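You operate a simulated robot arm through the tools that you are given. There is no shell and no other tool. Be economical: measure what you need, move in short steps, check, and stop when the job is done.

You run a simulated robot arm. Do the job below in one go: nothing can be reset, and whatever is moved stays where it is left.

## Task
Chuck the medium sleeve and give it a trial turn.
Fine: at least once round, then switch off.
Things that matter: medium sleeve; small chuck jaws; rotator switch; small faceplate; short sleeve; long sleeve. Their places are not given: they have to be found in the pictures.

Only the result counts: the job must be done as asked and must still hold three seconds after the hand-in. Knocking over, shifting, dropping, spilling or breaking anything else fails it.

## Robot
A 7-joint arm with a two-finger parallel gripper, fixed in place. Base frame: the origin is at the foot of the arm, x ahead of it, y to its left, z up; the work surface is at about z = 80. Readings come in cm, degrees, newtons and seconds.
With the tool pointing down near the work surface it reaches from about 24 to 68 cm from the base axis. Its first joint turns from -66.0 to 66.0 degrees. Payload 2.4 kg.
The TCP is the grasp point between the finger pads, 3 cm short of the fingertips. In the tool frame z runs along the fingers and y along their closing line. Largest opening 9.4 cm; finger width 2.8, thickness 1; the body of the gripper, 5 by 9.6 cm, starts 5.5 cm behind the TCP.
Orientation is that of the tool frame in the base frame, as [roll, pitch, yaw] about the fixed x, y, z axes, in that order (R = Rz(yaw) Ry(pitch) Rx(roll)). With the fingers straight down and closing along the base's y, the tool's x points along the base's -x, its y along +y and its z along -z.

## Interface
- The arm moves only by the tool servo_tool. Its argument "series" is a list of rows, each a list of 2 entries, a list of its own where there are three numbers: the shift along the tool's x, y, z in units of 500 mm (1.0 is 500 mm), then the turn, a rotation vector about the tool's x, y, z in units of 120 degrees (1.0 is 120 degrees). In form: [[[tx, ty, tz], [wx, wy, wz]], ...]. A call has 1 to 20 rows; each row is the pose to reach, as a shift and turn from the pose commanded when the call began, along the tool's axes at that moment. "claw" is the gripper command, from -1 (fully open) to 1 (shut), values between in proportion, set as the call begins (left out, the last holds). A call with a number of a shift or a turn outside -1 to 1 is refused whole. Each row takes 0.2 s and may step no farther than 5 cm and 8.6 degrees from the row before; otherwise, or with a gripper value out of range, the whole call is refused. Where a pose cannot be reached the arm comes as near as it can. A force on the tool above 40 N (or 10 N above the force at the start of the call, whichever is more), or a blocked arm, ends the call early, and 0.2 s more pass. Each finger travels about 15.3 cm/s and halts on what it meets, pressing with about 41 N; the grip force reading is that of the motor and also rises with nothing between the fingers. The clock runs only during rows and for 0.2 s after the last one: add rows that repeat a pose to give the fingers time. The reply holds the time, the measured pose of the TCP, the force on the tool along the base axes, the opening and the grip force, in the units named above and with some noise.
- Cameras (640 x 400 px; columns grow to the right, rows downward): "scene" is fixed at [4.74, 48.46, 144.36]; the picture's right is [-0.62, -0.78, 0.00], its down [-0.45, 0.36, -0.82] and it looks along [0.64, -0.51, -0.58] (base axes); focal length 250 px, centre (320, 200). "wrist" rides on the gripper at [-3.7, 0, -5.8] in the tool frame; the picture's right is [0.00, -1.00, 0.00], its down [0.97, 0.00, -0.24] and it looks along [0.24, 0.00, 0.97] (tool axes); focal length 218 px, centre (320, 200).
- get_image(camera): a new picture of that camera. It takes no simulated time.
- point_at(camera, pixels): for up to 12 pixels [column, row] of the newest picture of that camera ("zoom" is the newest enlarged one), the place [x, y, z] in the base frame of the surface seen there, good to about 0.2 cm. It takes no simulated time.
- zoom(camera, box): a new picture of the part [left, top, right, bottom] of that camera's present view, enlarged. It takes no simulated time.
- finish_job(): hands the job in; it is judged then, once.

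Keep the steps short. Do not move on a guess: measure, check each grasp and each placing, and mend mistakes. In all there are 80 turns and 46 pictures (those below and enlarged ones count). Leave the gripper open and the arm clear of the work at the hand-in unless told otherwise, and finish with a single line.

The tools are called as a command line: name --argument value ..., lists and objects as JSON in quotes. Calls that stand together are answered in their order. servo_tool: Moves the arm, as the interface text tells. Its arguments: {"type":"object","properties":{"series":{"type":"array","items":{"type":"array"}},"claw":{"type":"number"}},"required":["series"]} The other tools are called the same way: get_image (camera) takes a picture; point_at (camera, pixels) gives the place of the surface under pixels of a picture; zoom (camera, box) takes an enlarged picture of a part of a camera's view; finish_job () hands the job in.

At the start:

```text
time_s: 0.0
tool_pos: [33.15, 24.41, 131.34]
ee_rot: [-180.0, 0.1, -180.0]
contact_force: [-0.5, -0.4, -0.3]
opening: 9.41
finger_force: 0.0
```

scene: 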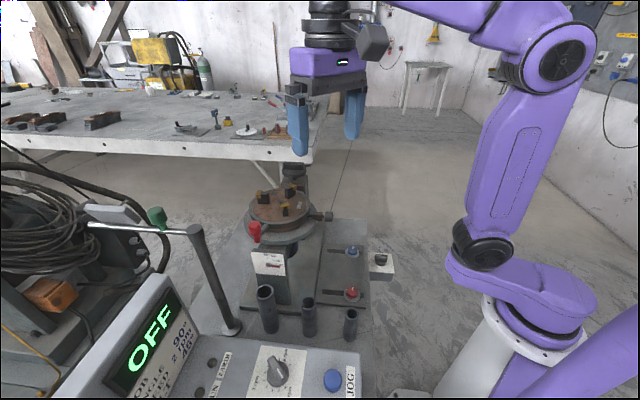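
wrist: 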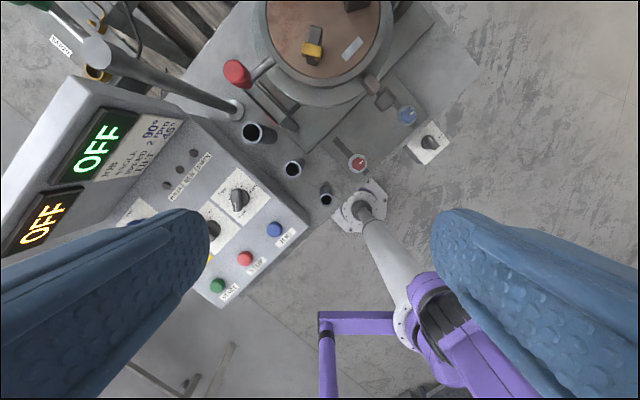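

I see a rotary table with jaws, three dark tubes in front, a console with switches, and a small knob box. I'll enlarge these areas to identify them.

zoom --camera "scene" --box '[220, 150, 420, 350]'

zoom --camera "scene" --box '[80, 250, 400, 400]'

zoom --camera "wrist" --box '[200, 0, 480, 220]'

```text
2.00 times, centred on (320, 250) of scene
```

zoom: 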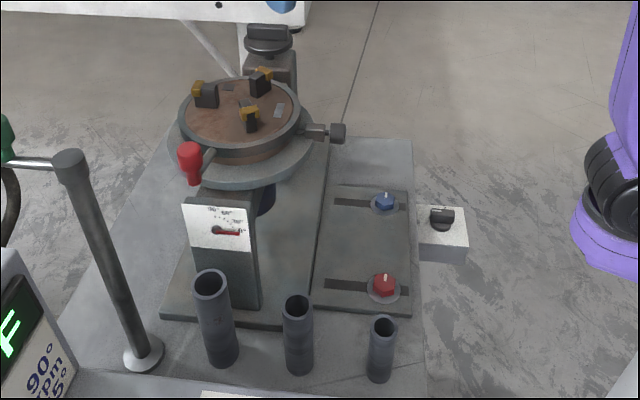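

```text
2.00 times, centred on (240, 325) of scene
```

zoom: 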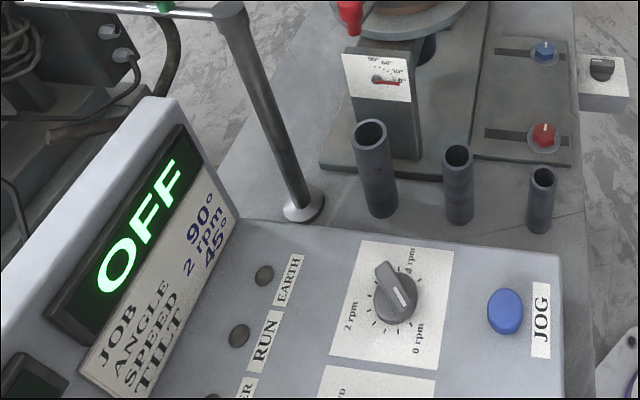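

```text
1.82 times, centred on (340, 110) of wrist
```

zoom: 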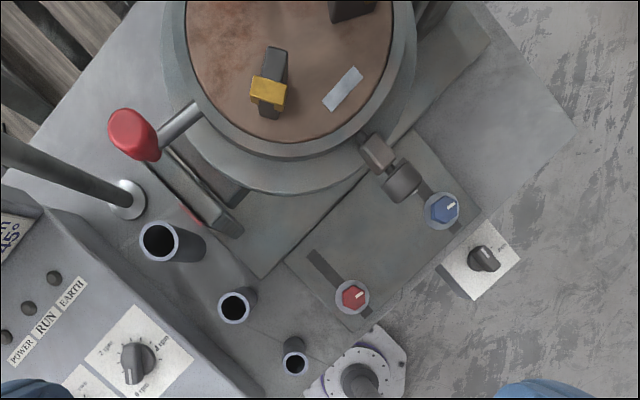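

I'll measure the main objects: tube rims, faceplate, jaws, knobs.

get_image --camera "scene"

point_at --camera "scene" --pixels '[[265, 290], [308, 301], [351, 313], [280, 205], [263, 195], [285, 208], [290, 188], [254, 230], [380, 258], [352, 292], [352, 250], [278, 375]]'

zoom --camera "wrist" --box '[80, 100, 320, 310]'

zoom --camera "scene" --box '[235, 160, 345, 240]'

```text
40 pictures are left
```

scene: 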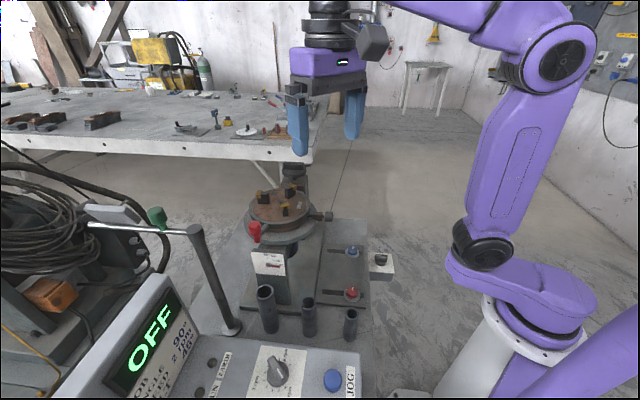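

```text
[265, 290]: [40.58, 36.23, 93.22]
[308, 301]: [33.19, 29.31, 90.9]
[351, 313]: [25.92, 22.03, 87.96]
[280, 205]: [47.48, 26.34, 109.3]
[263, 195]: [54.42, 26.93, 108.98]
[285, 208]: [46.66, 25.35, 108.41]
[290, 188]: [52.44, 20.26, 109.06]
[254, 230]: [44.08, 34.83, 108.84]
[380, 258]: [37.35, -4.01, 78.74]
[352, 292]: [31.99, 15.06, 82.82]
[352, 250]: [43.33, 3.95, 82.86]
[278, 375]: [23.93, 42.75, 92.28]
```

```text
1.90 times, centred on (200, 205) of wrist
```

zoom: 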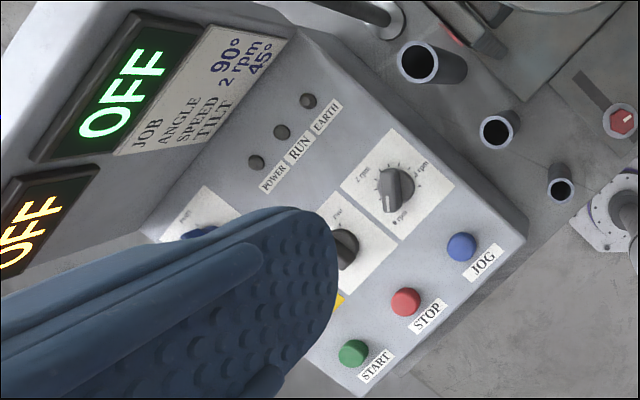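

```text
5.00 times, centred on (290, 200) of scene
```

zoom: 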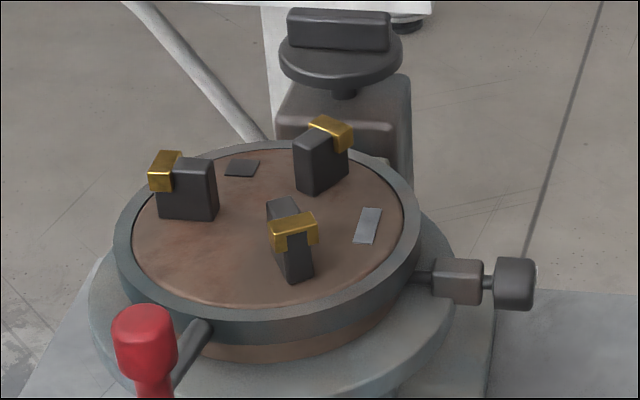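

The console has POWER/RUN/EARTH lamps, START/STOP/JOG buttons and dials. A second winged knob stands behind the chuck. I'll move over the chuck to see it from above.

servo_tool --series '[[[-0.08, 0, 0], [0, 0, 0]], [[-0.16, 0, 0], [0, 0, 0]], [[-0.24, 0, 0], [0, 0, 0]], [[-0.32, 0, 0], [0, 0, 0]]]'

get_image --camera "wrist"

get_image --camera "scene"

```text
time_s: 1.0
tool_pos: [45.4, 23.89, 131.38]
ee_rot: [-180.0, 0.0, 179.9]
contact_force: [0.0, -0.2, 0.3]
opening: 9.42
finger_force: 0.0
out of reach, approached as far as the arm can: row 4
```

```text
37 pictures are left
```

wrist: 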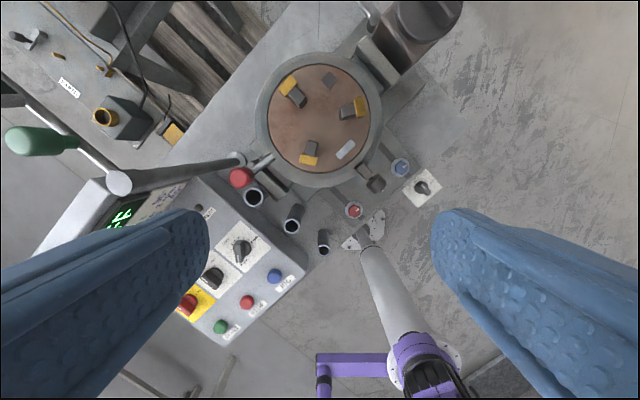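

```text
36 pictures are left
```

scene: 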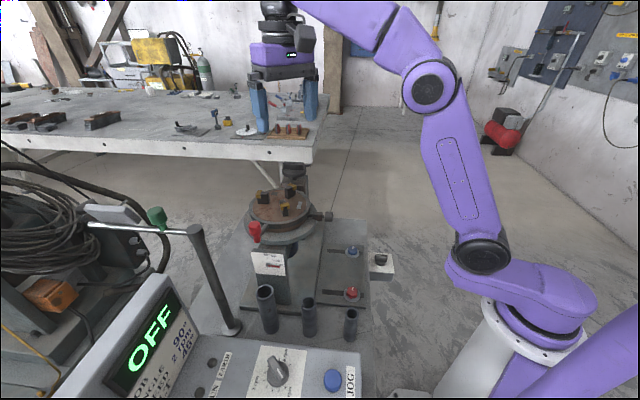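

The arm stopped short at x=45.4. Next I'll enlarge the chuck, console and knob box from here.

zoom --camera "wrist" --box '[220, 30, 420, 200]'

zoom --camera "wrist" --box '[160, 190, 330, 340]'

zoom --camera "wrist" --box '[330, 130, 460, 230]'

point_at --camera "wrist" --pixels '[[292, 87], [299, 99], [356, 107], [342, 114], [309, 158], [311, 147], [318, 118], [425, 20], [422, 187], [213, 280], [242, 250], [241, 178]]'

```text
2.35 times, centred on (320, 115) of wrist
```

zoom: 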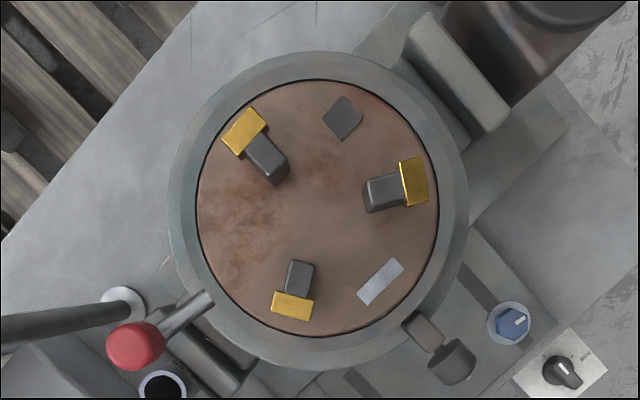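

```text
2.67 times, centred on (245, 265) of wrist
```

zoom: 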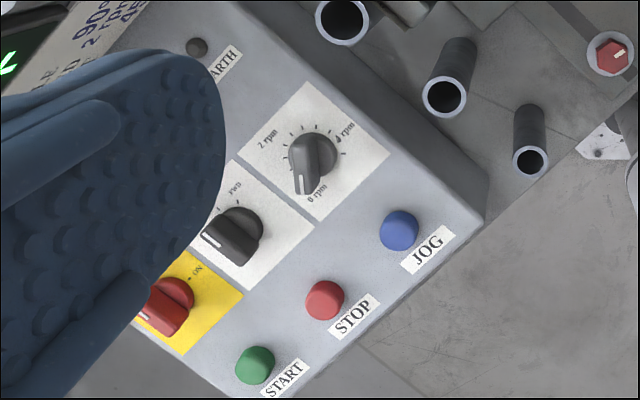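

```text
4.00 times, centred on (395, 180) of wrist
```

zoom: 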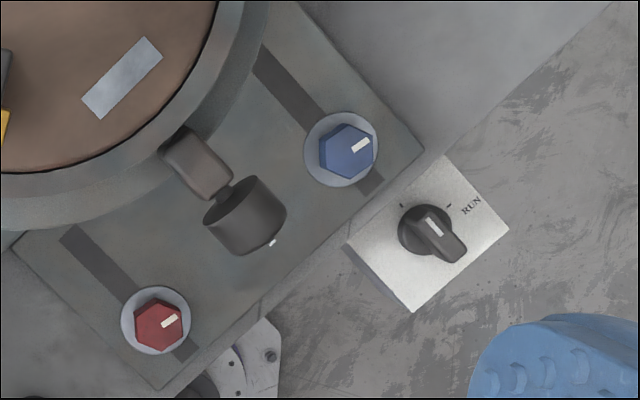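

```text
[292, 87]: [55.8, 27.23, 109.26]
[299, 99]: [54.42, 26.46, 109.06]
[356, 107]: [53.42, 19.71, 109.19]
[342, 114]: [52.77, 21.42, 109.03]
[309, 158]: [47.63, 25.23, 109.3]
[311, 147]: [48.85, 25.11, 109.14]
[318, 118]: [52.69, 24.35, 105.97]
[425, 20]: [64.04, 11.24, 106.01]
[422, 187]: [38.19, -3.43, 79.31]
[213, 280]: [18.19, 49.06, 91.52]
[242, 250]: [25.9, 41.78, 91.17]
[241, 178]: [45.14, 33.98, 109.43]
```

The standalone box carries a "RUN" knob, and the chuck has three jaws. I'll look closer at the jaws, the side knob, and the card beneath the red lever.

zoom --camera "scene" --box '[240, 210, 320, 310]'

zoom --camera "wrist" --box '[260, 60, 380, 180]'

point_at --camera "zoom" --pixels '[[320, 20], [255, 190], [270, 170], [280, 180], [385, 185], [388, 205], [310, 285], [335, 290], [300, 360], [455, 165], [225, 90], [410, 310]]'

```text
4.00 times, centred on (280, 260) of scene
```

zoom: 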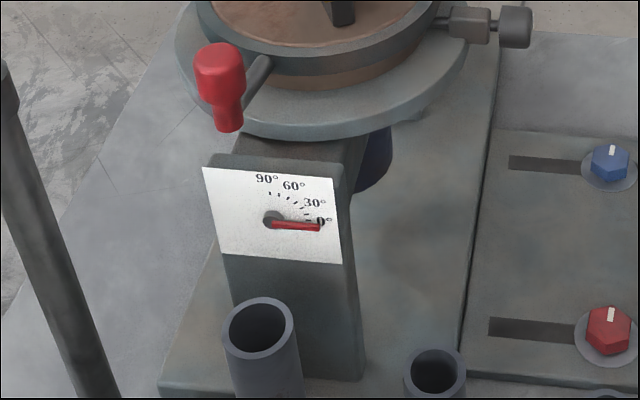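

```text
3.33 times, centred on (320, 120) of wrist
```

zoom: 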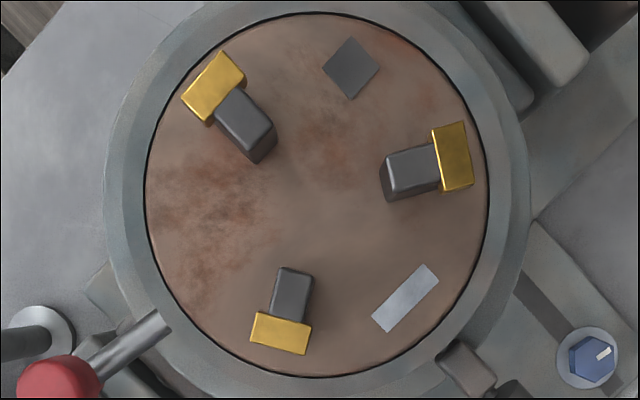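

```text
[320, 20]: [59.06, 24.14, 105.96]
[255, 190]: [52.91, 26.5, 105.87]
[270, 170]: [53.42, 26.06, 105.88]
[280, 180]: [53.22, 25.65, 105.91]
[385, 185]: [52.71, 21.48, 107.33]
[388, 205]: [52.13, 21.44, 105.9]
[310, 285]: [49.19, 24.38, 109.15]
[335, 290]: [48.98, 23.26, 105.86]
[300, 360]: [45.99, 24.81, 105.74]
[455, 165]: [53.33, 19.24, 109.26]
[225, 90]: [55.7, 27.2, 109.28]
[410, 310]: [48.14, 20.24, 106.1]
```

The plate centre is about (52.3, 24.25), and the jaws are about 3 cm high with an opening near 5 cm. Before moving near the sleeve, I'll measure the post and bar with the green handle, the console, and the knob on the box.

point_at --camera "scene" --pixels '[[195, 231], [157, 218], [105, 225], [232, 327], [165, 282], [255, 350], [360, 365], [330, 216], [312, 214], [297, 170], [253, 240], [268, 325]]'

point_at --camera "wrist" --pixels '[[422, 187], [413, 180], [427, 190], [437, 178], [415, 200], [290, 226], [293, 213], [323, 249], [253, 197]]'

```text
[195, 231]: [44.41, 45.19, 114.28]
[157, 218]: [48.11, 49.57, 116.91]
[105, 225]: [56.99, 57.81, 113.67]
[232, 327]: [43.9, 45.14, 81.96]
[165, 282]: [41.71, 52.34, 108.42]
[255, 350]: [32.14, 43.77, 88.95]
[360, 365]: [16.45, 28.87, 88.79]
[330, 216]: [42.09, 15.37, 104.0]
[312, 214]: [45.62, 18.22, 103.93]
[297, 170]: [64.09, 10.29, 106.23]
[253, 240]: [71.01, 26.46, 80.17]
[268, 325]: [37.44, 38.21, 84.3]
```

```text
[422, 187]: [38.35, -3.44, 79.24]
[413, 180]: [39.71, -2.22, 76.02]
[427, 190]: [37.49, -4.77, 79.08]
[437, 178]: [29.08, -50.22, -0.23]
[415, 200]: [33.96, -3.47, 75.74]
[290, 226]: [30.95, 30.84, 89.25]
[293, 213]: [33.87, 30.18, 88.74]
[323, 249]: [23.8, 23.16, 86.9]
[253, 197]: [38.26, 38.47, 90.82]
```

The medium sleeve top is near (33, 29.5, 91). I'll go above it at a safe height, about z 117, to see it from above.

servo_tool --series '[[[0.06, 0.02, 0.04], [0, 0, 0]], [[0.12, 0.04, 0.08], [0, 0, 0]], [[0.18, 0.06, 0.14], [0, 0, 0]], [[0.24, 0.08, 0.2], [0, 0, 0]], [[0.3, 0.11, 0.26], [0, 0, 0]]]'

get_image --camera "wrist"

```text
time_s: 2.2
tool_pos: [30.16, 29.63, 118.23]
ee_rot: [179.8, 0.0, 180.0]
contact_force: [0.0, 0.7, -0.3]
opening: 9.43
finger_force: 0.1
```

```text
30 pictures are left
```

wrist: 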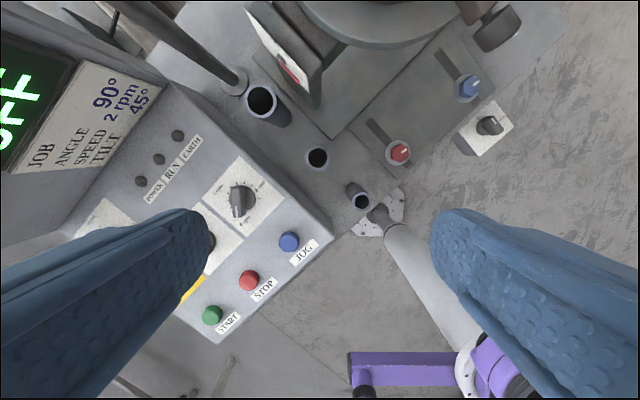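

I see the medium sleeve rim at (318,158). I'll enlarge it and measure the rim.

zoom --camera "wrist" --box '[230, 70, 390, 230]'

```text
2.50 times, centred on (310, 150) of wrist
```

zoom: 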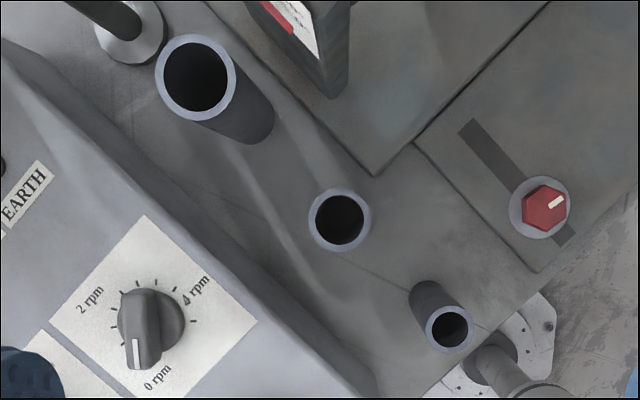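

point_at --camera "zoom" --pixels '[[311, 220], [367, 220], [339, 192], [339, 247], [158, 75], [233, 75], [428, 330], [470, 330], [290, 285], [300, 330], [395, 300], [340, 280]]'

```text
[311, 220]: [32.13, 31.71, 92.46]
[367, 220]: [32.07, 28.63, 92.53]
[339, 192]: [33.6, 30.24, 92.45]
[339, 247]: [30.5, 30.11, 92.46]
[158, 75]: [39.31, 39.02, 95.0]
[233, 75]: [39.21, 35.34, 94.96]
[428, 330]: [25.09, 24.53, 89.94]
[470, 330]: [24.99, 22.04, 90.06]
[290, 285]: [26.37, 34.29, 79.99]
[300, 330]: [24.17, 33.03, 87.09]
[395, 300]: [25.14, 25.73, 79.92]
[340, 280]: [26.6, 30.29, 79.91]
```

The medium sleeve is centred at (32.07, 30.17), outside diameter about 3.3, top z 92.45. The jaws are wider than that, so something must close them. I'll take close views of the side knob and red lever.

zoom --camera "scene" --box '[296, 192, 346, 232]'

zoom --camera "wrist" --box '[410, 0, 540, 170]'

```text
10.00 times, centred on (321, 212) of scene
```

zoom: 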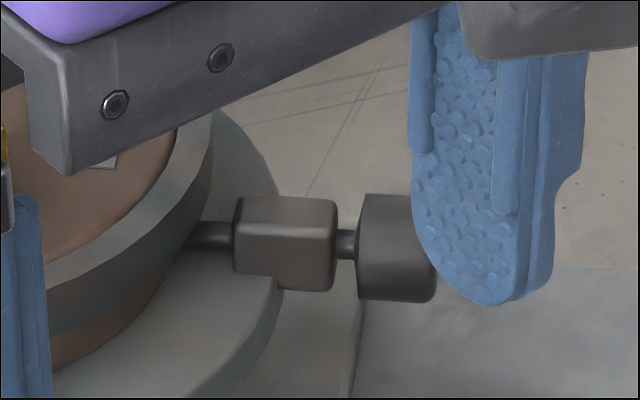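

```text
2.35 times, centred on (475, 85) of wrist
```

zoom: 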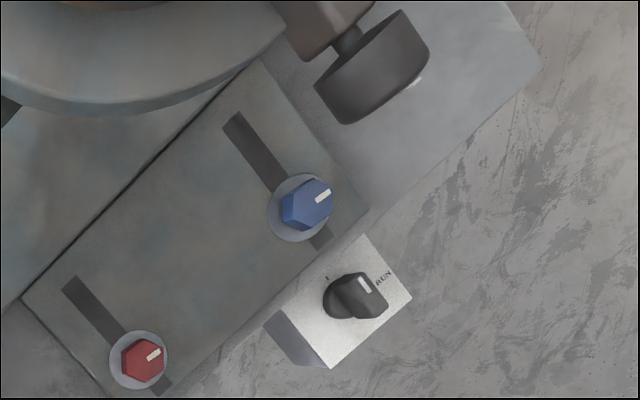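

Inner jaw radius is about 2.7 versus sleeve radius 1.65, so the jaws must be closed after loading, perhaps by pushing the gold tabs. First I'll fetch the sleeve. I open to about 6 cm, centre over it, go down to TCP z ≈ 98 and check.

servo_tool --series '[[[-0.038, 0.011, 0.04], [0, 0, 0]], [[-0.038, 0.011, 0.12], [0, 0, 0]], [[-0.038, 0.011, 0.2], [0, 0, 0]], [[-0.038, 0.011, 0.28], [0, 0, 0]], [[-0.038, 0.011, 0.36], [0, 0, 0]], [[-0.038, 0.011, 0.4], [0, 0, 0]], [[-0.038, 0.011, 0.4], [0, 0, 0]]]' --claw -0.28

get_image --camera "wrist"

point_at --camera "wrist" --pixels '[[320, 200], [290, 200], [350, 200], [320, 170], [320, 230], [320, 150], [300, 180], [340, 180]]'

```text
time_s: 3.8
tool_pos: [32.09, 29.98, 98.39]
ee_rot: [-179.9, 0.0, -180.0]
contact_force: [0.3, 0.3, -0.7]
opening: 6.03
finger_force: 0.0
```

```text
26 pictures are left
```

wrist: 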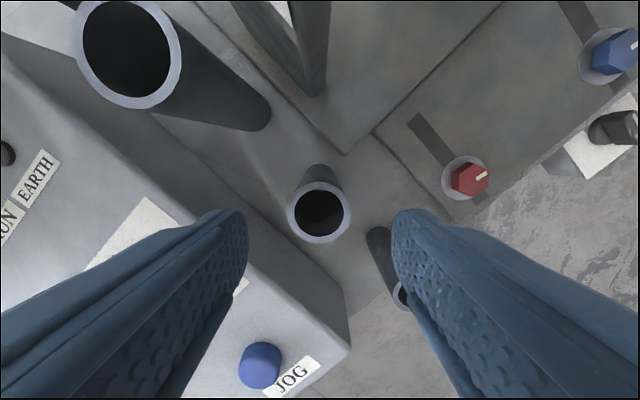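

```text
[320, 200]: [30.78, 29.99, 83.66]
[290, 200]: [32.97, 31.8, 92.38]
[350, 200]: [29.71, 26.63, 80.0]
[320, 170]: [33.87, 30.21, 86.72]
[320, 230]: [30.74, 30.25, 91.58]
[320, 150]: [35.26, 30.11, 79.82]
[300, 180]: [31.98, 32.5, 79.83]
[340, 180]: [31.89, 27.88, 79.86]
```

The sleeve is centred between the fingers: rim 287–350 px wide, x ≈ 32.1, y ≈ 30.1. I'll nudge y by +0.12, descend to z ≈ 89 and close.

servo_tool --series '[[[0, 0.0025, 0.06], [0, 0, 0]], [[0, 0.0025, 0.12], [0, 0, 0]], [[0, 0.0025, 0.17], [0, 0, 0]], [[0, 0.0025, 0.188], [0, 0, 0]], [[0, 0.0025, 0.188], [0, 0, 0]]]'

servo_tool --series '[[[0, 0, 0], [0, 0, 0]], [[0, 0, 0], [0, 0, 0]], [[0, 0, 0], [0, 0, 0]]]' --claw 1

```text
time_s: 5.0
tool_pos: [32.25, 30.03, 88.82]
ee_rot: [180.0, 0.0, -180.0]
contact_force: [-0.3, 0.2, 0.7]
opening: 6.03
finger_force: 0.0
```

```text
time_s: 5.8
tool_pos: [32.25, 30.11, 88.99]
ee_rot: [-179.9, 0.0, 179.9]
contact_force: [0.5, -1.1, 0.6]
opening: 3.55
finger_force: 40.4
```

The sleeve is gripped (opening 3.55, 40 N). I'll lift straight up to z ≈ 121.5.

servo_tool --series '[[[0, 0, -0.04], [0, 0, 0]], [[0, 0, -0.12], [0, 0, 0]], [[0, 0, -0.2], [0, 0, 0]], [[0, 0, -0.28], [0, 0, 0]], [[0, 0, -0.36], [0, 0, 0]], [[0, 0, -0.44], [0, 0, 0]], [[0, 0, -0.52], [0, 0, 0]], [[0, 0, -0.6], [0, 0, 0]], [[0, 0, -0.65], [0, 0, 0]], [[0, 0, -0.65], [0, 0, 0]]]'

get_image --camera "scene"

```text
time_s: 8.0
tool_pos: [32.35, 30.34, 121.56]
ee_rot: [180.0, 0.0, -179.9]
contact_force: [0.4, -0.2, -3.7]
opening: 3.56
finger_force: 41.7
```

```text
25 pictures are left
```

scene: 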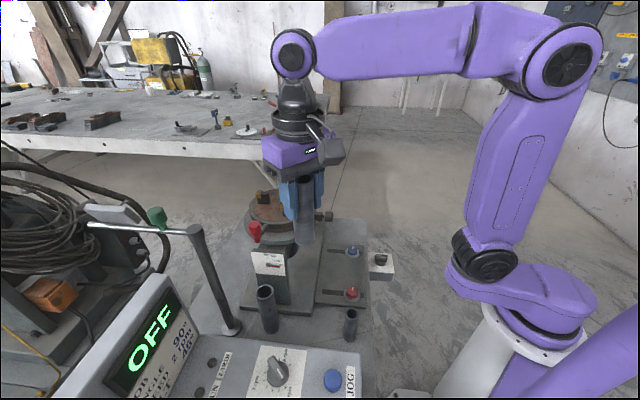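

The sleeve hangs straight and its neighbours are undisturbed. Now I'll go across to above the chuck centre (52.3, 24.25).

servo_tool --series '[[[-0.08, -0.024, 0], [0, 0, 0]], [[-0.16, -0.048, 0], [0, 0, 0]], [[-0.24, -0.072, 0], [0, 0, 0]], [[-0.32, -0.097, 0], [0, 0, 0]], [[-0.37, -0.112, 0], [0, 0, 0]], [[-0.4, -0.122, 0], [0, 0, 0]], [[-0.4, -0.122, 0], [0, 0, 0]]]'

get_image --camera "wrist"

zoom --camera "scene" --box '[230, 140, 350, 240]'

```text
time_s: 9.6
tool_pos: [52.33, 24.01, 121.45]
ee_rot: [-179.9, -0.1, -179.9]
contact_force: [0.4, -0.9, -4.4]
opening: 3.52
finger_force: 40.8
```

```text
24 pictures are left
```

wrist: 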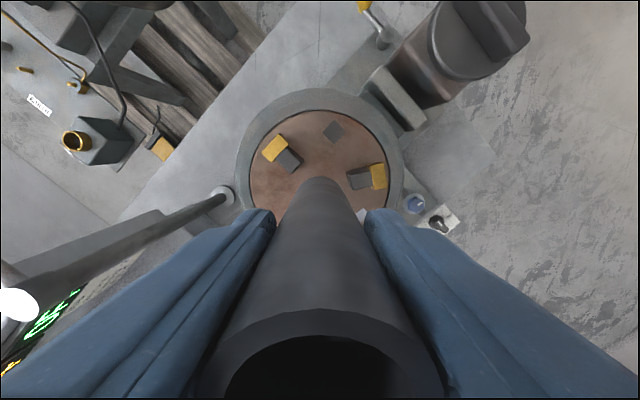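

```text
4.00 times, centred on (290, 190) of scene
```

zoom: 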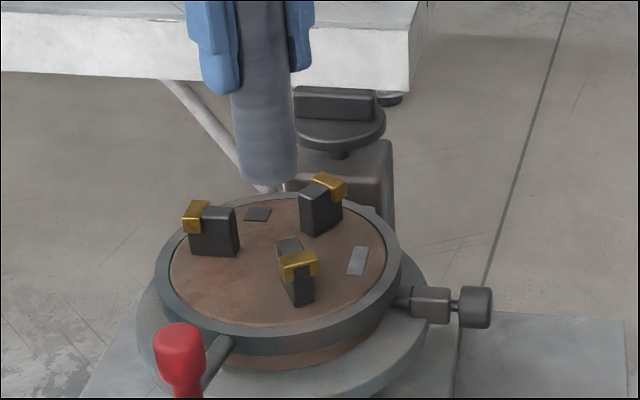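

I'll measure the jaw positions again from here to get the centre precisely.

point_at --camera "wrist" --pixels '[[250, 150], [388, 150], [318, 105], [300, 162], [348, 183], [270, 110], [370, 115], [258, 120], [382, 125], [291, 160], [350, 175], [345, 130]]'

zoom --camera "wrist" --box '[230, 80, 410, 220]'

```text
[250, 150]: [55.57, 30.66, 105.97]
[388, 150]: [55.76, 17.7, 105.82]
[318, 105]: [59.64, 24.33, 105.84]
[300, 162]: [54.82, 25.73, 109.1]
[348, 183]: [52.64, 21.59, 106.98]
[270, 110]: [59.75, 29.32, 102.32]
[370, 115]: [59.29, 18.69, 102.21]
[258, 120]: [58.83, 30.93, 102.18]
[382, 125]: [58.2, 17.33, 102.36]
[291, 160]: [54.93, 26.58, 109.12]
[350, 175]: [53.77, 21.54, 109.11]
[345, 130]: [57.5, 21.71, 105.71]
```

```text
2.86 times, centred on (320, 150) of wrist
```

zoom: 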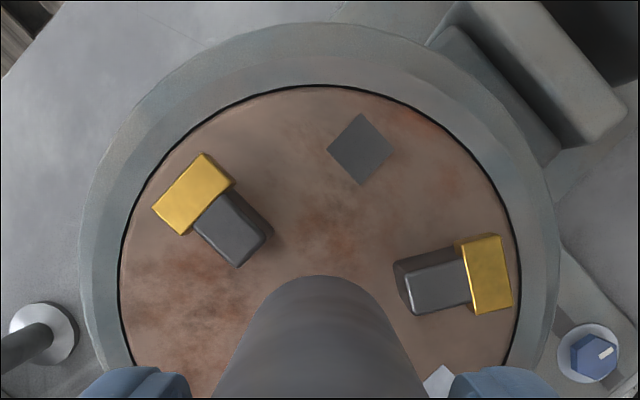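

The plate centre comes out at (52.38, 24.2). I'll trim y by +0.19 and lower to just above contact (TCP z ≈ 115.2).

servo_tool --series '[[[-0.001, 0.004, 0.02], [0, 0, 0]], [[-0.001, 0.004, 0.06], [0, 0, 0]], [[-0.001, 0.004, 0.1], [0, 0, 0]], [[-0.001, 0.004, 0.125], [0, 0, 0]], [[-0.001, 0.004, 0.125], [0, 0, 0]]]'

zoom --camera "scene" --box '[240, 160, 340, 230]'

```text
time_s: 10.8
tool_pos: [52.39, 24.26, 115.24]
ee_rot: [180.0, 0.0, 180.0]
contact_force: [0.2, -0.4, -4.0]
opening: 3.55
finger_force: 41.3
```

```text
5.71 times, centred on (290, 195) of scene
```

zoom: 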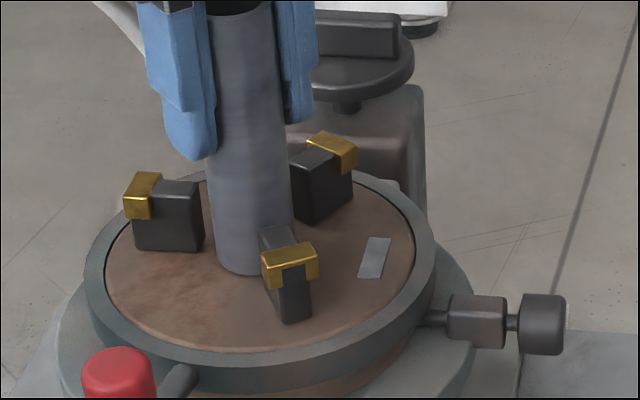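

The sleeve is centred among the jaws with a small gap at the bottom. I'll lower the last 0.3 cm, let it touch, and look for any jaw reaction.

servo_tool --series '[[[0, 0, 0.004], [0, 0, 0]], [[0, 0, 0.007], [0, 0, 0]], [[0, 0, 0.008], [0, 0, 0]], [[0, 0, 0.008], [0, 0, 0]]]'

```text
time_s: 11.8
tool_pos: [52.49, 24.27, 114.89]
ee_rot: [179.9, 0.2, 179.9]
contact_force: [-2.5, -4.7, 28.1]
opening: 3.56
finger_force: 41.2
```

It is seated (28 N up). I'll ease off by 0.05 cm and then open the fingers to 6 cm.

servo_tool --series '[[[0, 0, -0.0015], [0, 0, 0]], [[0, 0, -0.0015], [0, 0, 0]]]'

servo_tool --series '[[[0, 0, 0], [0, 0, 0]], [[0, 0, 0], [0, 0, 0]], [[0, 0, 0], [0, 0, 0]]]' --claw -0.3

zoom --camera "scene" --box '[240, 160, 340, 230]'

```text
time_s: 12.4
tool_pos: [52.36, 24.35, 114.98]
ee_rot: [-180.0, 0.2, 180.0]
contact_force: [3.5, -4.1, 22.1]
opening: 3.54
finger_force: 40.5
```

```text
time_s: 13.2
tool_pos: [52.4, 24.32, 114.94]
ee_rot: [-180.0, 0.0, -180.0]
contact_force: [-0.1, -0.5, 0.4]
opening: 6.12
finger_force: 0.1
```

```text
5.71 times, centred on (290, 195) of scene
```

zoom: 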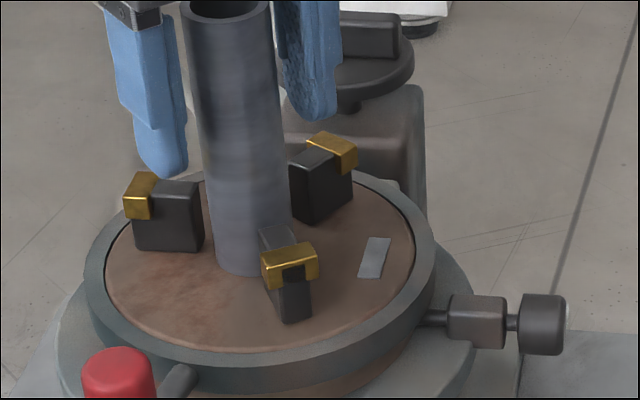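

The sleeve stands free and the jaws have not closed by themselves. I'll rise clear of the sleeve (top 118.4), then back off toward the arm to push jaw C's gold tab radially inward.

servo_tool --series '[[[0, 0, -0.04], [0, 0, 0]], [[0, 0, -0.09], [0, 0, 0]], [[0, 0, -0.142], [0, 0, 0]], [[0, 0, -0.142], [0, 0, 0]]]'

servo_tool --series '[[[0.06, 0.01, 0], [0, 0, 0]], [[0.12, 0.03, 0], [0, 0, 0.05]], [[0.18, 0.038, 0], [0, 0, 0.1]], [[0.2, 0.038, 0], [0, 0, 0.1]], [[0.2, 0.038, 0], [0, 0, 0.1]]]' --claw 1

```text
time_s: 14.2
tool_pos: [52.45, 24.41, 122.06]
ee_rot: [180.0, 0.1, -180.0]
contact_force: [-0.5, -0.4, 0.1]
opening: 6.12
finger_force: 0.1
```

```text
time_s: 15.4
tool_pos: [42.31, 26.27, 122.1]
ee_rot: [180.0, 0.0, 168.0]
contact_force: [0.2, 0.6, 0.8]
opening: 0.01
finger_force: 33.5
```

The tool is now aligned radially with jaw C. I'll tilt 30° so the fingertips lead, and lower to TCP z ≈ 110 outside the jaw.

servo_tool --series '[[[0, 0.002, 0], [0, -0.0625, 0]], [[0, 0.002, 0], [0, -0.125, 0]], [[0, 0.002, 0.04], [0, -0.1875, 0]], [[0, 0.002, 0.09], [0, -0.25, 0]], [[0, 0.002, 0.16], [0, -0.25, 0]], [[0, 0.002, 0.22], [0, -0.25, 0]], [[0, 0.002, 0.244], [0, -0.25, 0]], [[0, 0.002, 0.244], [0, -0.25, 0]]]'

zoom --camera "scene" --box '[240, 150, 340, 230]'

```text
time_s: 17.2
tool_pos: [42.36, 26.24, 109.71]
ee_rot: [179.9, 30.0, 167.9]
contact_force: [0.1, -0.3, 0.3]
opening: 0.0
finger_force: 32.6
```

```text
5.00 times, centred on (290, 190) of scene
```

zoom: 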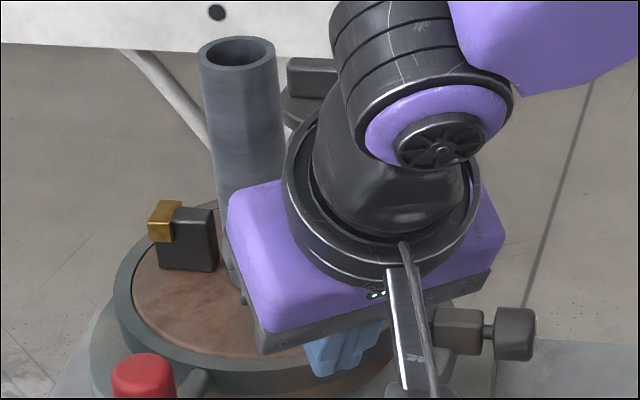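

The scene view is blocked by the hand. I'll check alignment with the wrist camera.

get_image --camera "wrist"

point_at --camera "wrist" --pixels '[[320, 150], [320, 170], [320, 190], [320, 200], [310, 180], [330, 180], [320, 180]]'

```text
18 pictures are left
```

wrist: 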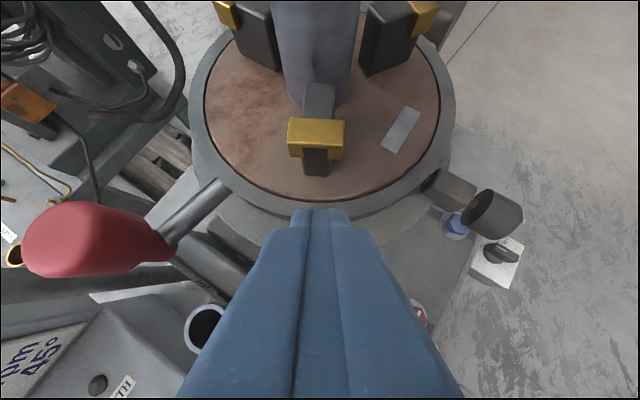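

```text
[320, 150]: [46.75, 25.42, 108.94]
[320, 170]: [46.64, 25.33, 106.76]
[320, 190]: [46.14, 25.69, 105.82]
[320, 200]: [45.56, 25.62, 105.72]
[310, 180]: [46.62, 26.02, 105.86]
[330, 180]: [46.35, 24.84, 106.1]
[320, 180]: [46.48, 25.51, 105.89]
```

The fingers are lined up on jaw C, whose outer face is about 1.8 cm ahead. I'll approach 1.6 cm, then push in small steps.

servo_tool --series '[[[-0.015, 0, 0.0087], [0, 0, 0]], [[-0.0277, 0, 0.016], [0, 0, 0]], [[-0.0277, 0, 0.016], [0, 0, 0]]]'

servo_tool --series '[[[-0.0035, 0, 0.002], [0, 0, 0]], [[-0.0069, 0, 0.004], [0, 0, 0]], [[-0.0104, 0, 0.006], [0, 0, 0]], [[-0.0104, 0, 0.006], [0, 0, 0]]]'

get_image --camera "wrist"

```text
time_s: 18.0
tool_pos: [43.92, 26.01, 109.69]
ee_rot: [179.8, 30.0, 167.9]
contact_force: [0.3, -0.2, 0.0]
opening: 0.01
finger_force: 32.5
```

```text
time_s: 19.0
tool_pos: [44.25, 25.97, 109.74]
ee_rot: [-179.9, 29.9, 168.1]
contact_force: [-32.7, 2.9, 8.6]
opening: 0.0
finger_force: 32.4
```

```text
17 pictures are left
```

wrist: 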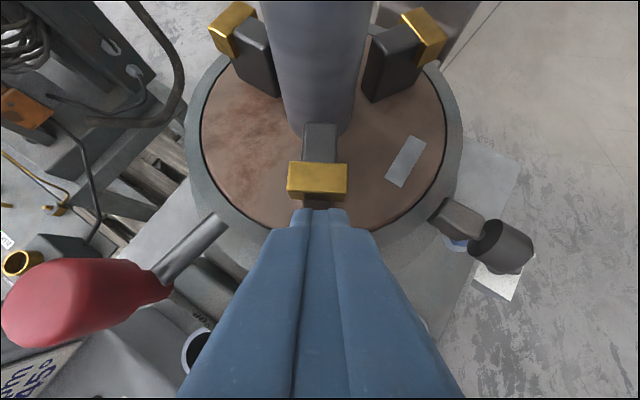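

Contact: 33 N with the TCP lagging about 0.2 cm. I'll hold slightly harder for a moment to see whether the jaw yields.

servo_tool --series '[[[-0.001, 0, 0.0006], [0, 0, 0]], [[-0.001, 0, 0.0006], [0, 0, 0]], [[-0.001, 0, 0.0006], [0, 0, 0]], [[-0.001, 0, 0.0006], [0, 0, 0]], [[-0.001, 0, 0.0006], [0, 0, 0]], [[-0.001, 0, 0.0006], [0, 0, 0]]]'

point_at --camera "wrist" --pixels '[[317, 168], [317, 185], [317, 198], [317, 130], [265, 90], [370, 95]]'

```text
time_s: 20.4
tool_pos: [44.3, 26.07, 109.64]
ee_rot: [179.9, 29.7, 168.1]
contact_force: [-39.4, 4.8, 4.5]
opening: 0.02
finger_force: 32.9
```

```text
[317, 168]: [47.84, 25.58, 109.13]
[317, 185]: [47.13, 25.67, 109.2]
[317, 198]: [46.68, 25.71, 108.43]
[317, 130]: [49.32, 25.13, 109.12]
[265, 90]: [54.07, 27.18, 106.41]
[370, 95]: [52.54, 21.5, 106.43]
```

At 39 N the jaw does not move, so jaws cannot be pushed directly. A control must drive them: the red lever or the side knob. I'll back off and inspect both.

servo_tool --series '[[[0.02, 0, -0.012], [0, 0, 0]], [[0.07, 0, -0.06], [0, 0, 0]], [[0.12, 0, -0.14], [0, 0, 0]], [[0.12, 0, -0.2], [0, 0, 0]], [[0.12, 0, -0.2], [0, 0, 0]]]'

zoom --camera "scene" --box '[235, 205, 295, 255]'

get_image --camera "wrist"

```text
time_s: 21.6
tool_pos: [34.51, 27.92, 115.4]
ee_rot: [180.0, 30.0, 168.0]
contact_force: [0.4, -0.7, -0.7]
opening: 0.01
finger_force: 33.0
```

```text
8.00 times, centred on (265, 230) of scene
```

zoom: 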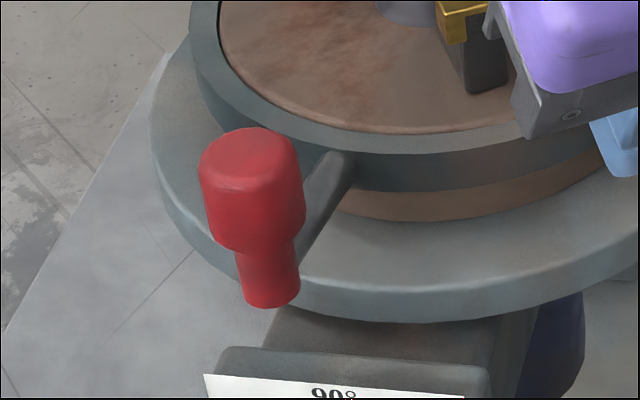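

```text
15 pictures are left
```

wrist: 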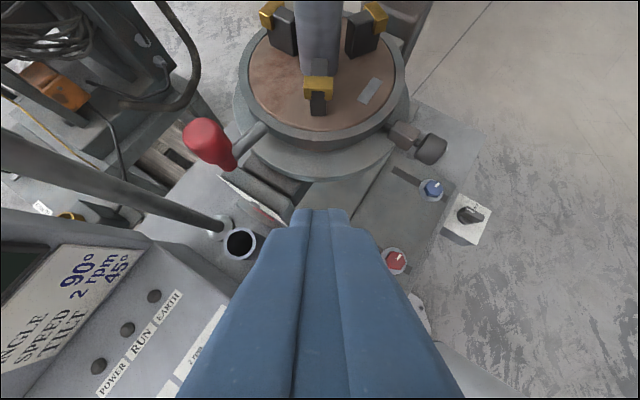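

The red lever is a rod fixed in the ring around the faceplate, evidently the scroll ring that drives the jaws. I'll measure its grip, rod and ring.

point_at --camera "wrist" --pixels '[[195, 125], [205, 130], [215, 140], [205, 155], [225, 150], [230, 165], [245, 140], [258, 130], [410, 135], [432, 148]]'

point_at --camera "scene" --pixels '[[249, 222], [254, 222], [262, 222], [254, 225], [255, 232], [254, 238], [248, 228], [261, 228], [270, 232], [277, 226]]'

```text
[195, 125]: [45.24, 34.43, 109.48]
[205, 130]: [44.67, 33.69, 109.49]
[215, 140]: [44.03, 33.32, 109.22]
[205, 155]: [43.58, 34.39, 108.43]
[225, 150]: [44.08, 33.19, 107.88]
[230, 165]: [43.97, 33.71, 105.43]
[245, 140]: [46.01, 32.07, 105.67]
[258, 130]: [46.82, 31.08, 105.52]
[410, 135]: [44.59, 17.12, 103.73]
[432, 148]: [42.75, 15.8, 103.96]
```

```text
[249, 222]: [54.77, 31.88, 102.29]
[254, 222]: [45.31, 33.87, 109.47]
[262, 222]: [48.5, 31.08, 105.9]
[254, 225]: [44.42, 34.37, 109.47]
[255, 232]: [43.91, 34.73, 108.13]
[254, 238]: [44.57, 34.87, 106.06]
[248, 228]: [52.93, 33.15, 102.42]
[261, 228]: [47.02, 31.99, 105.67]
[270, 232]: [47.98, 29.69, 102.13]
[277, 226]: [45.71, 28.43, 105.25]
```

The grip is centred at (44.7, 34.15), top z 109.5, about 12.6 cm from the chuck axis. I'll straighten the tool, then swing over it with yaw ≈ 127.7° so the fingers close tangentially.

servo_tool --series '[[[0, 0, 0], [0, 0.0625, 0]], [[0, 0, 0], [0, 0.125, 0]], [[0, 0, 0], [0, 0.1875, 0]], [[0, 0, 0], [0, 0.25, 0]], [[0, 0, 0], [0, 0.25, 0]]]' --claw -0.3

servo_tool --series '[[[-0.03, 0.03, 0], [0, 0, 0.067]], [[-0.07, 0.07, 0], [0, 0, 0.134]], [[-0.11, 0.11, 0], [0, 0, 0.201]], [[-0.15, 0.145, 0], [0, 0, 0.268]], [[-0.173, 0.164, 0], [0, 0, 0.336]], [[-0.173, 0.164, 0], [0, 0, 0.336]]]'

get_image --camera "wrist"

```text
time_s: 22.8
tool_pos: [34.63, 27.9, 115.44]
ee_rot: [180.0, -0.1, 168.1]
contact_force: [-0.1, 0.2, 1.2]
opening: 6.1
finger_force: 0.0
```

```text
time_s: 24.2
tool_pos: [44.66, 34.2, 115.23]
ee_rot: [179.9, -0.1, 127.5]
contact_force: [0.2, 0.8, 0.5]
opening: 6.12
finger_force: 0.0
```

```text
14 pictures are left
```

wrist: 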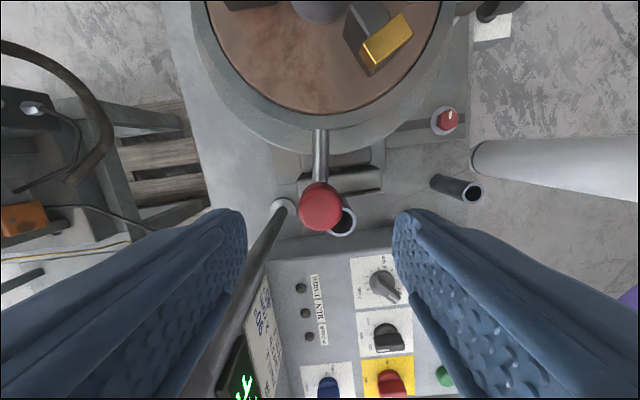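

The red grip is centred between the fingers. I'll descend to z ≈ 107.6 and close on it.

servo_tool --series '[[[0, 0, 0.05], [0, 0, 0]], [[0, 0, 0.1], [0, 0, 0]], [[0, 0, 0.14], [0, 0, 0]], [[0, 0, 0.153], [0, 0, 0]], [[0, 0, 0.153], [0, 0, 0]]]'

servo_tool --series '[[[0, 0, 0], [0, 0, 0]], [[0, 0, 0], [0, 0, 0]], [[0, 0, 0], [0, 0, 0]]]' --claw 1

```text
time_s: 25.4
tool_pos: [44.72, 34.38, 107.87]
ee_rot: [180.0, 0.0, 127.7]
contact_force: [-0.4, 0.0, 0.7]
opening: 6.13
finger_force: 0.1
```

```text
time_s: 26.2
tool_pos: [44.76, 34.28, 107.86]
ee_rot: [180.0, -0.1, 127.6]
contact_force: [0.4, -0.4, -2.2]
opening: 2.54
finger_force: 44.4
```

Gripped (2.54 cm). I'll try a 5° clockwise swing about the chuck axis and watch the force.

servo_tool --series '[[[-0.0001, 0.0055, 0], [0, 0, 0.0104]], [[-0.0002, 0.011, 0], [0, 0, 0.0208]], [[-0.0005, 0.0165, 0], [0, 0, 0.0313]], [[-0.001, 0.022, 0], [0, 0, 0.0417]], [[-0.001, 0.022, 0], [0, 0, 0.0417]]]'

```text
time_s: 27.4
tool_pos: [45.35, 34.65, 107.87]
ee_rot: [-179.5, 0.0, 122.6]
contact_force: [-22.4, -14.4, 3.1]
opening: 2.52
finger_force: 44.8
```

It moved about 0.7 cm with 27 N resistance, which is ambiguous. I'll swing back and 5° counter-clockwise to compare.

servo_tool --series '[[[-0.0005, -0.0165, 0], [0, 0, -0.0313]], [[-0.001, -0.022, 0], [0, 0, -0.0417]], [[-0.001, -0.022, 0], [0, 0, -0.0417]]]'

servo_tool --series '[[[-0.0001, -0.0055, 0], [0, 0, -0.0104]], [[-0.0002, -0.011, 0], [0, 0, -0.0208]], [[-0.0005, -0.0165, 0], [0, 0, -0.0313]], [[-0.001, -0.022, 0], [0, 0, -0.0417]], [[-0.001, -0.022, 0], [0, 0, -0.0417]]]'

```text
time_s: 28.2
tool_pos: [44.81, 34.31, 107.8]
ee_rot: [179.7, 0.0, 127.8]
contact_force: [3.0, 4.9, 0.7]
opening: 2.55
finger_force: 45.0
```

```text
time_s: 29.4
tool_pos: [43.85, 33.41, 107.82]
ee_rot: [180.0, 0.0, 132.7]
contact_force: [-1.2, 7.7, 6.5]
opening: 2.56
finger_force: 45.6
```

Counter-clockwise is nearly free, while clockwise met a stop. I'll go on counter-clockwise another 15°.

servo_tool --series '[[[-0.0003, -0.011, 0], [0, 0, -0.0208]], [[-0.001, -0.022, 0], [0, 0, -0.0417]], [[-0.0022, -0.033, 0], [0, 0, -0.0625]], [[-0.0038, -0.0439, 0], [0, 0, -0.0833]], [[-0.006, -0.0547, 0], [0, 0, -0.1042]], [[-0.0086, -0.0654, 0], [0, 0, -0.125]], [[-0.0086, -0.0654, 0], [0, 0, -0.125]]]'

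get_image --camera "wrist"

```text
time_s: 31.0
tool_pos: [41.63, 31.02, 107.86]
ee_rot: [-180.0, -0.1, 147.8]
contact_force: [-14.6, 12.6, 8.4]
opening: 2.57
finger_force: 44.9
```

```text
13 pictures are left
```

wrist: 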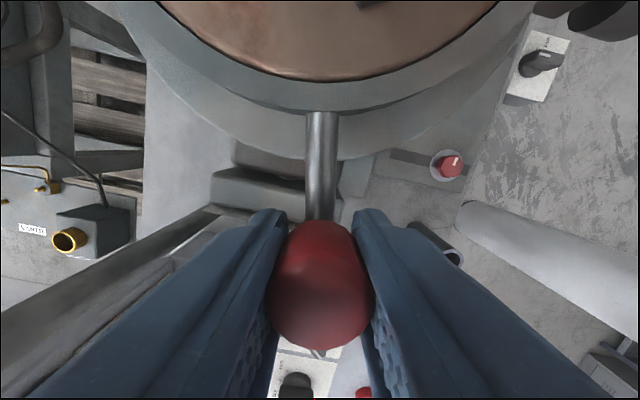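

The lever follows, with just a small radial bind of about 19 N outward. I'll relax 0.2 cm outward and continue 20° counter-clockwise, then view the jaws.

servo_tool --series '[[[0.004, 0, 0], [0, 0, 0]], [[0.003, -0.022, 0], [0, 0, -0.0417]], [[0.0002, -0.0439, 0], [0, 0, -0.0833]], [[-0.0046, -0.0656, 0], [0, 0, -0.125]], [[-0.0114, -0.0868, 0], [0, 0, -0.1667]], [[-0.0114, -0.0868, 0], [0, 0, -0.1667]]]'

zoom --camera "scene" --box '[240, 150, 340, 230]'

```text
time_s: 32.4
tool_pos: [39.94, 26.91, 107.7]
ee_rot: [-180.0, 0.1, 167.7]
contact_force: [-9.5, 6.4, 15.2]
opening: 2.54
finger_force: 44.3
```

```text
5.00 times, centred on (290, 190) of scene
```

zoom: 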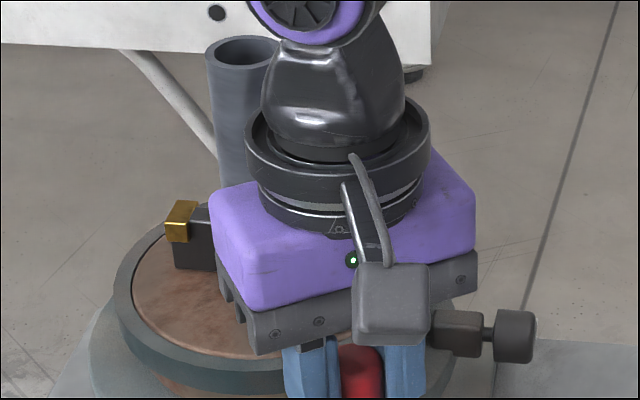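

Jaw A has moved inward: gold tab from column ~165 to ~180 in the zoom. The lever closes the chuck this way, so I'll go on 15° more, watching the tangential force.

servo_tool --series '[[[0.002, -0.011, -0.002], [0, 0, -0.0208]], [[0.0016, -0.022, -0.002], [0, 0, -0.0417]], [[0.0004, -0.033, -0.002], [0, 0, -0.0625]], [[-0.0012, -0.0439, -0.002], [0, 0, -0.0833]], [[-0.0034, -0.0547, -0.002], [0, 0, -0.1042]], [[-0.006, -0.0654, -0.002], [0, 0, -0.125]], [[-0.006, -0.0654, -0.002], [0, 0, -0.125]]]'

zoom --camera "scene" --box '[240, 150, 340, 230]'

```text
time_s: 33.5
tool_pos: [39.71, 25.27, 107.62]
ee_rot: [179.2, 0.3, 178.6]
contact_force: [9.6, 17.8, -13.1]
opening: 2.54
finger_force: 44.7
stopped in row 5: the force on the tool passed its limit (the readings are from after the stop); the commanded pose is now the measured one
```

```text
5.00 times, centred on (290, 190) of scene
```

zoom: 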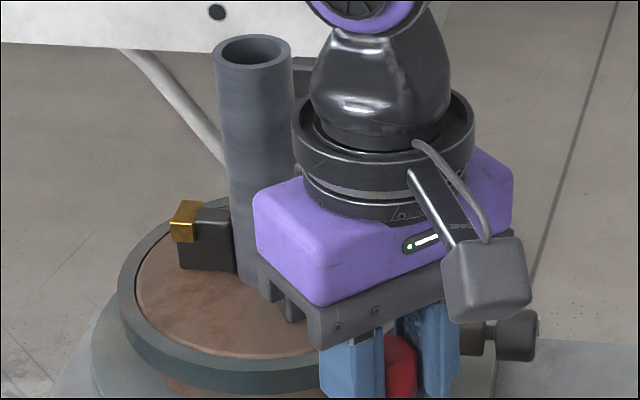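

The lever came up against firm resistance at about 175°, and jaw A now touches the sleeve. I'll give one more modest tightening pull and read the force.

servo_tool --series '[[[0, -0.004, 0], [0, 0, 0]], [[0, -0.007, 0], [0, 0, 0]], [[0, -0.007, 0], [0, 0, 0]], [[0, -0.007, 0], [0, 0, 0]]]'

```text
time_s: 34.5
tool_pos: [39.5, 24.87, 107.75]
ee_rot: [179.4, 0.3, 178.7]
contact_force: [0.3, 26.3, -10.6]
opening: 2.56
finger_force: 45.1
```

servo_tool --series '[[[0, -0.003, 0], [0, 0, 0]], [[0, -0.005, 0], [0, 0, 0]], [[0, -0.005, 0], [0, 0, 0]]]'

```text
time_s: 35.3
tool_pos: [39.47, 24.71, 107.77]
ee_rot: [179.4, 0.2, 178.7]
contact_force: [-1.0, 25.3, -9.8]
opening: 2.54
finger_force: 44.6
```

The force stays at 25 N, so it is tight. I'll open the fingers and rise, then check that the jaws stay closed.

servo_tool --series '[[[0, 0.002, 0], [0, 0, 0]], [[0, 0.002, 0], [0, 0, 0]], [[0, 0.002, 0], [0, 0, 0]]]' --claw -0.3

servo_tool --series '[[[0, 0, -0.04], [0, 0, 0]], [[0, 0, -0.12], [0, 0, 0]], [[0.06, 0, -0.2], [0, 0, 0]], [[0.12, -0.06, -0.28], [0, 0, 0]], [[0.12, -0.12, -0.3], [0, 0, 0]], [[0.12, -0.18, -0.3], [0, 0, 0]], [[0.12, -0.18, -0.3], [0, 0, 0]]]'

zoom --camera "scene" --box '[240, 150, 340, 230]'

get_image --camera "wrist"

```text
time_s: 36.1
tool_pos: [39.51, 24.63, 107.79]
ee_rot: [179.5, 0.2, 178.5]
contact_force: [-0.8, 0.5, 0.2]
opening: 6.11
finger_force: 0.1
```

```text
refused: row 4 steps farther than a row can; nothing moved
```

```text
5.00 times, centred on (290, 190) of scene
```

zoom: 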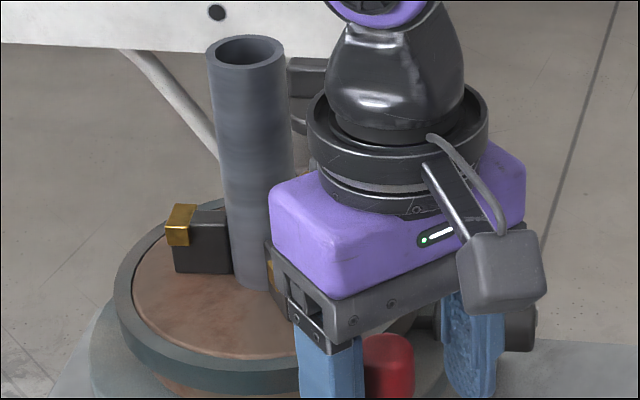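

```text
9 pictures are left
```

wrist: 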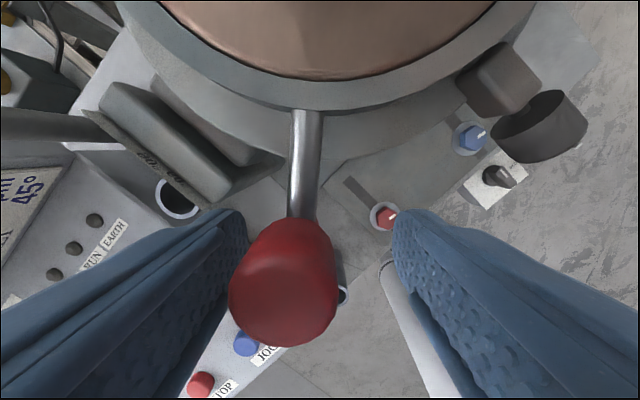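

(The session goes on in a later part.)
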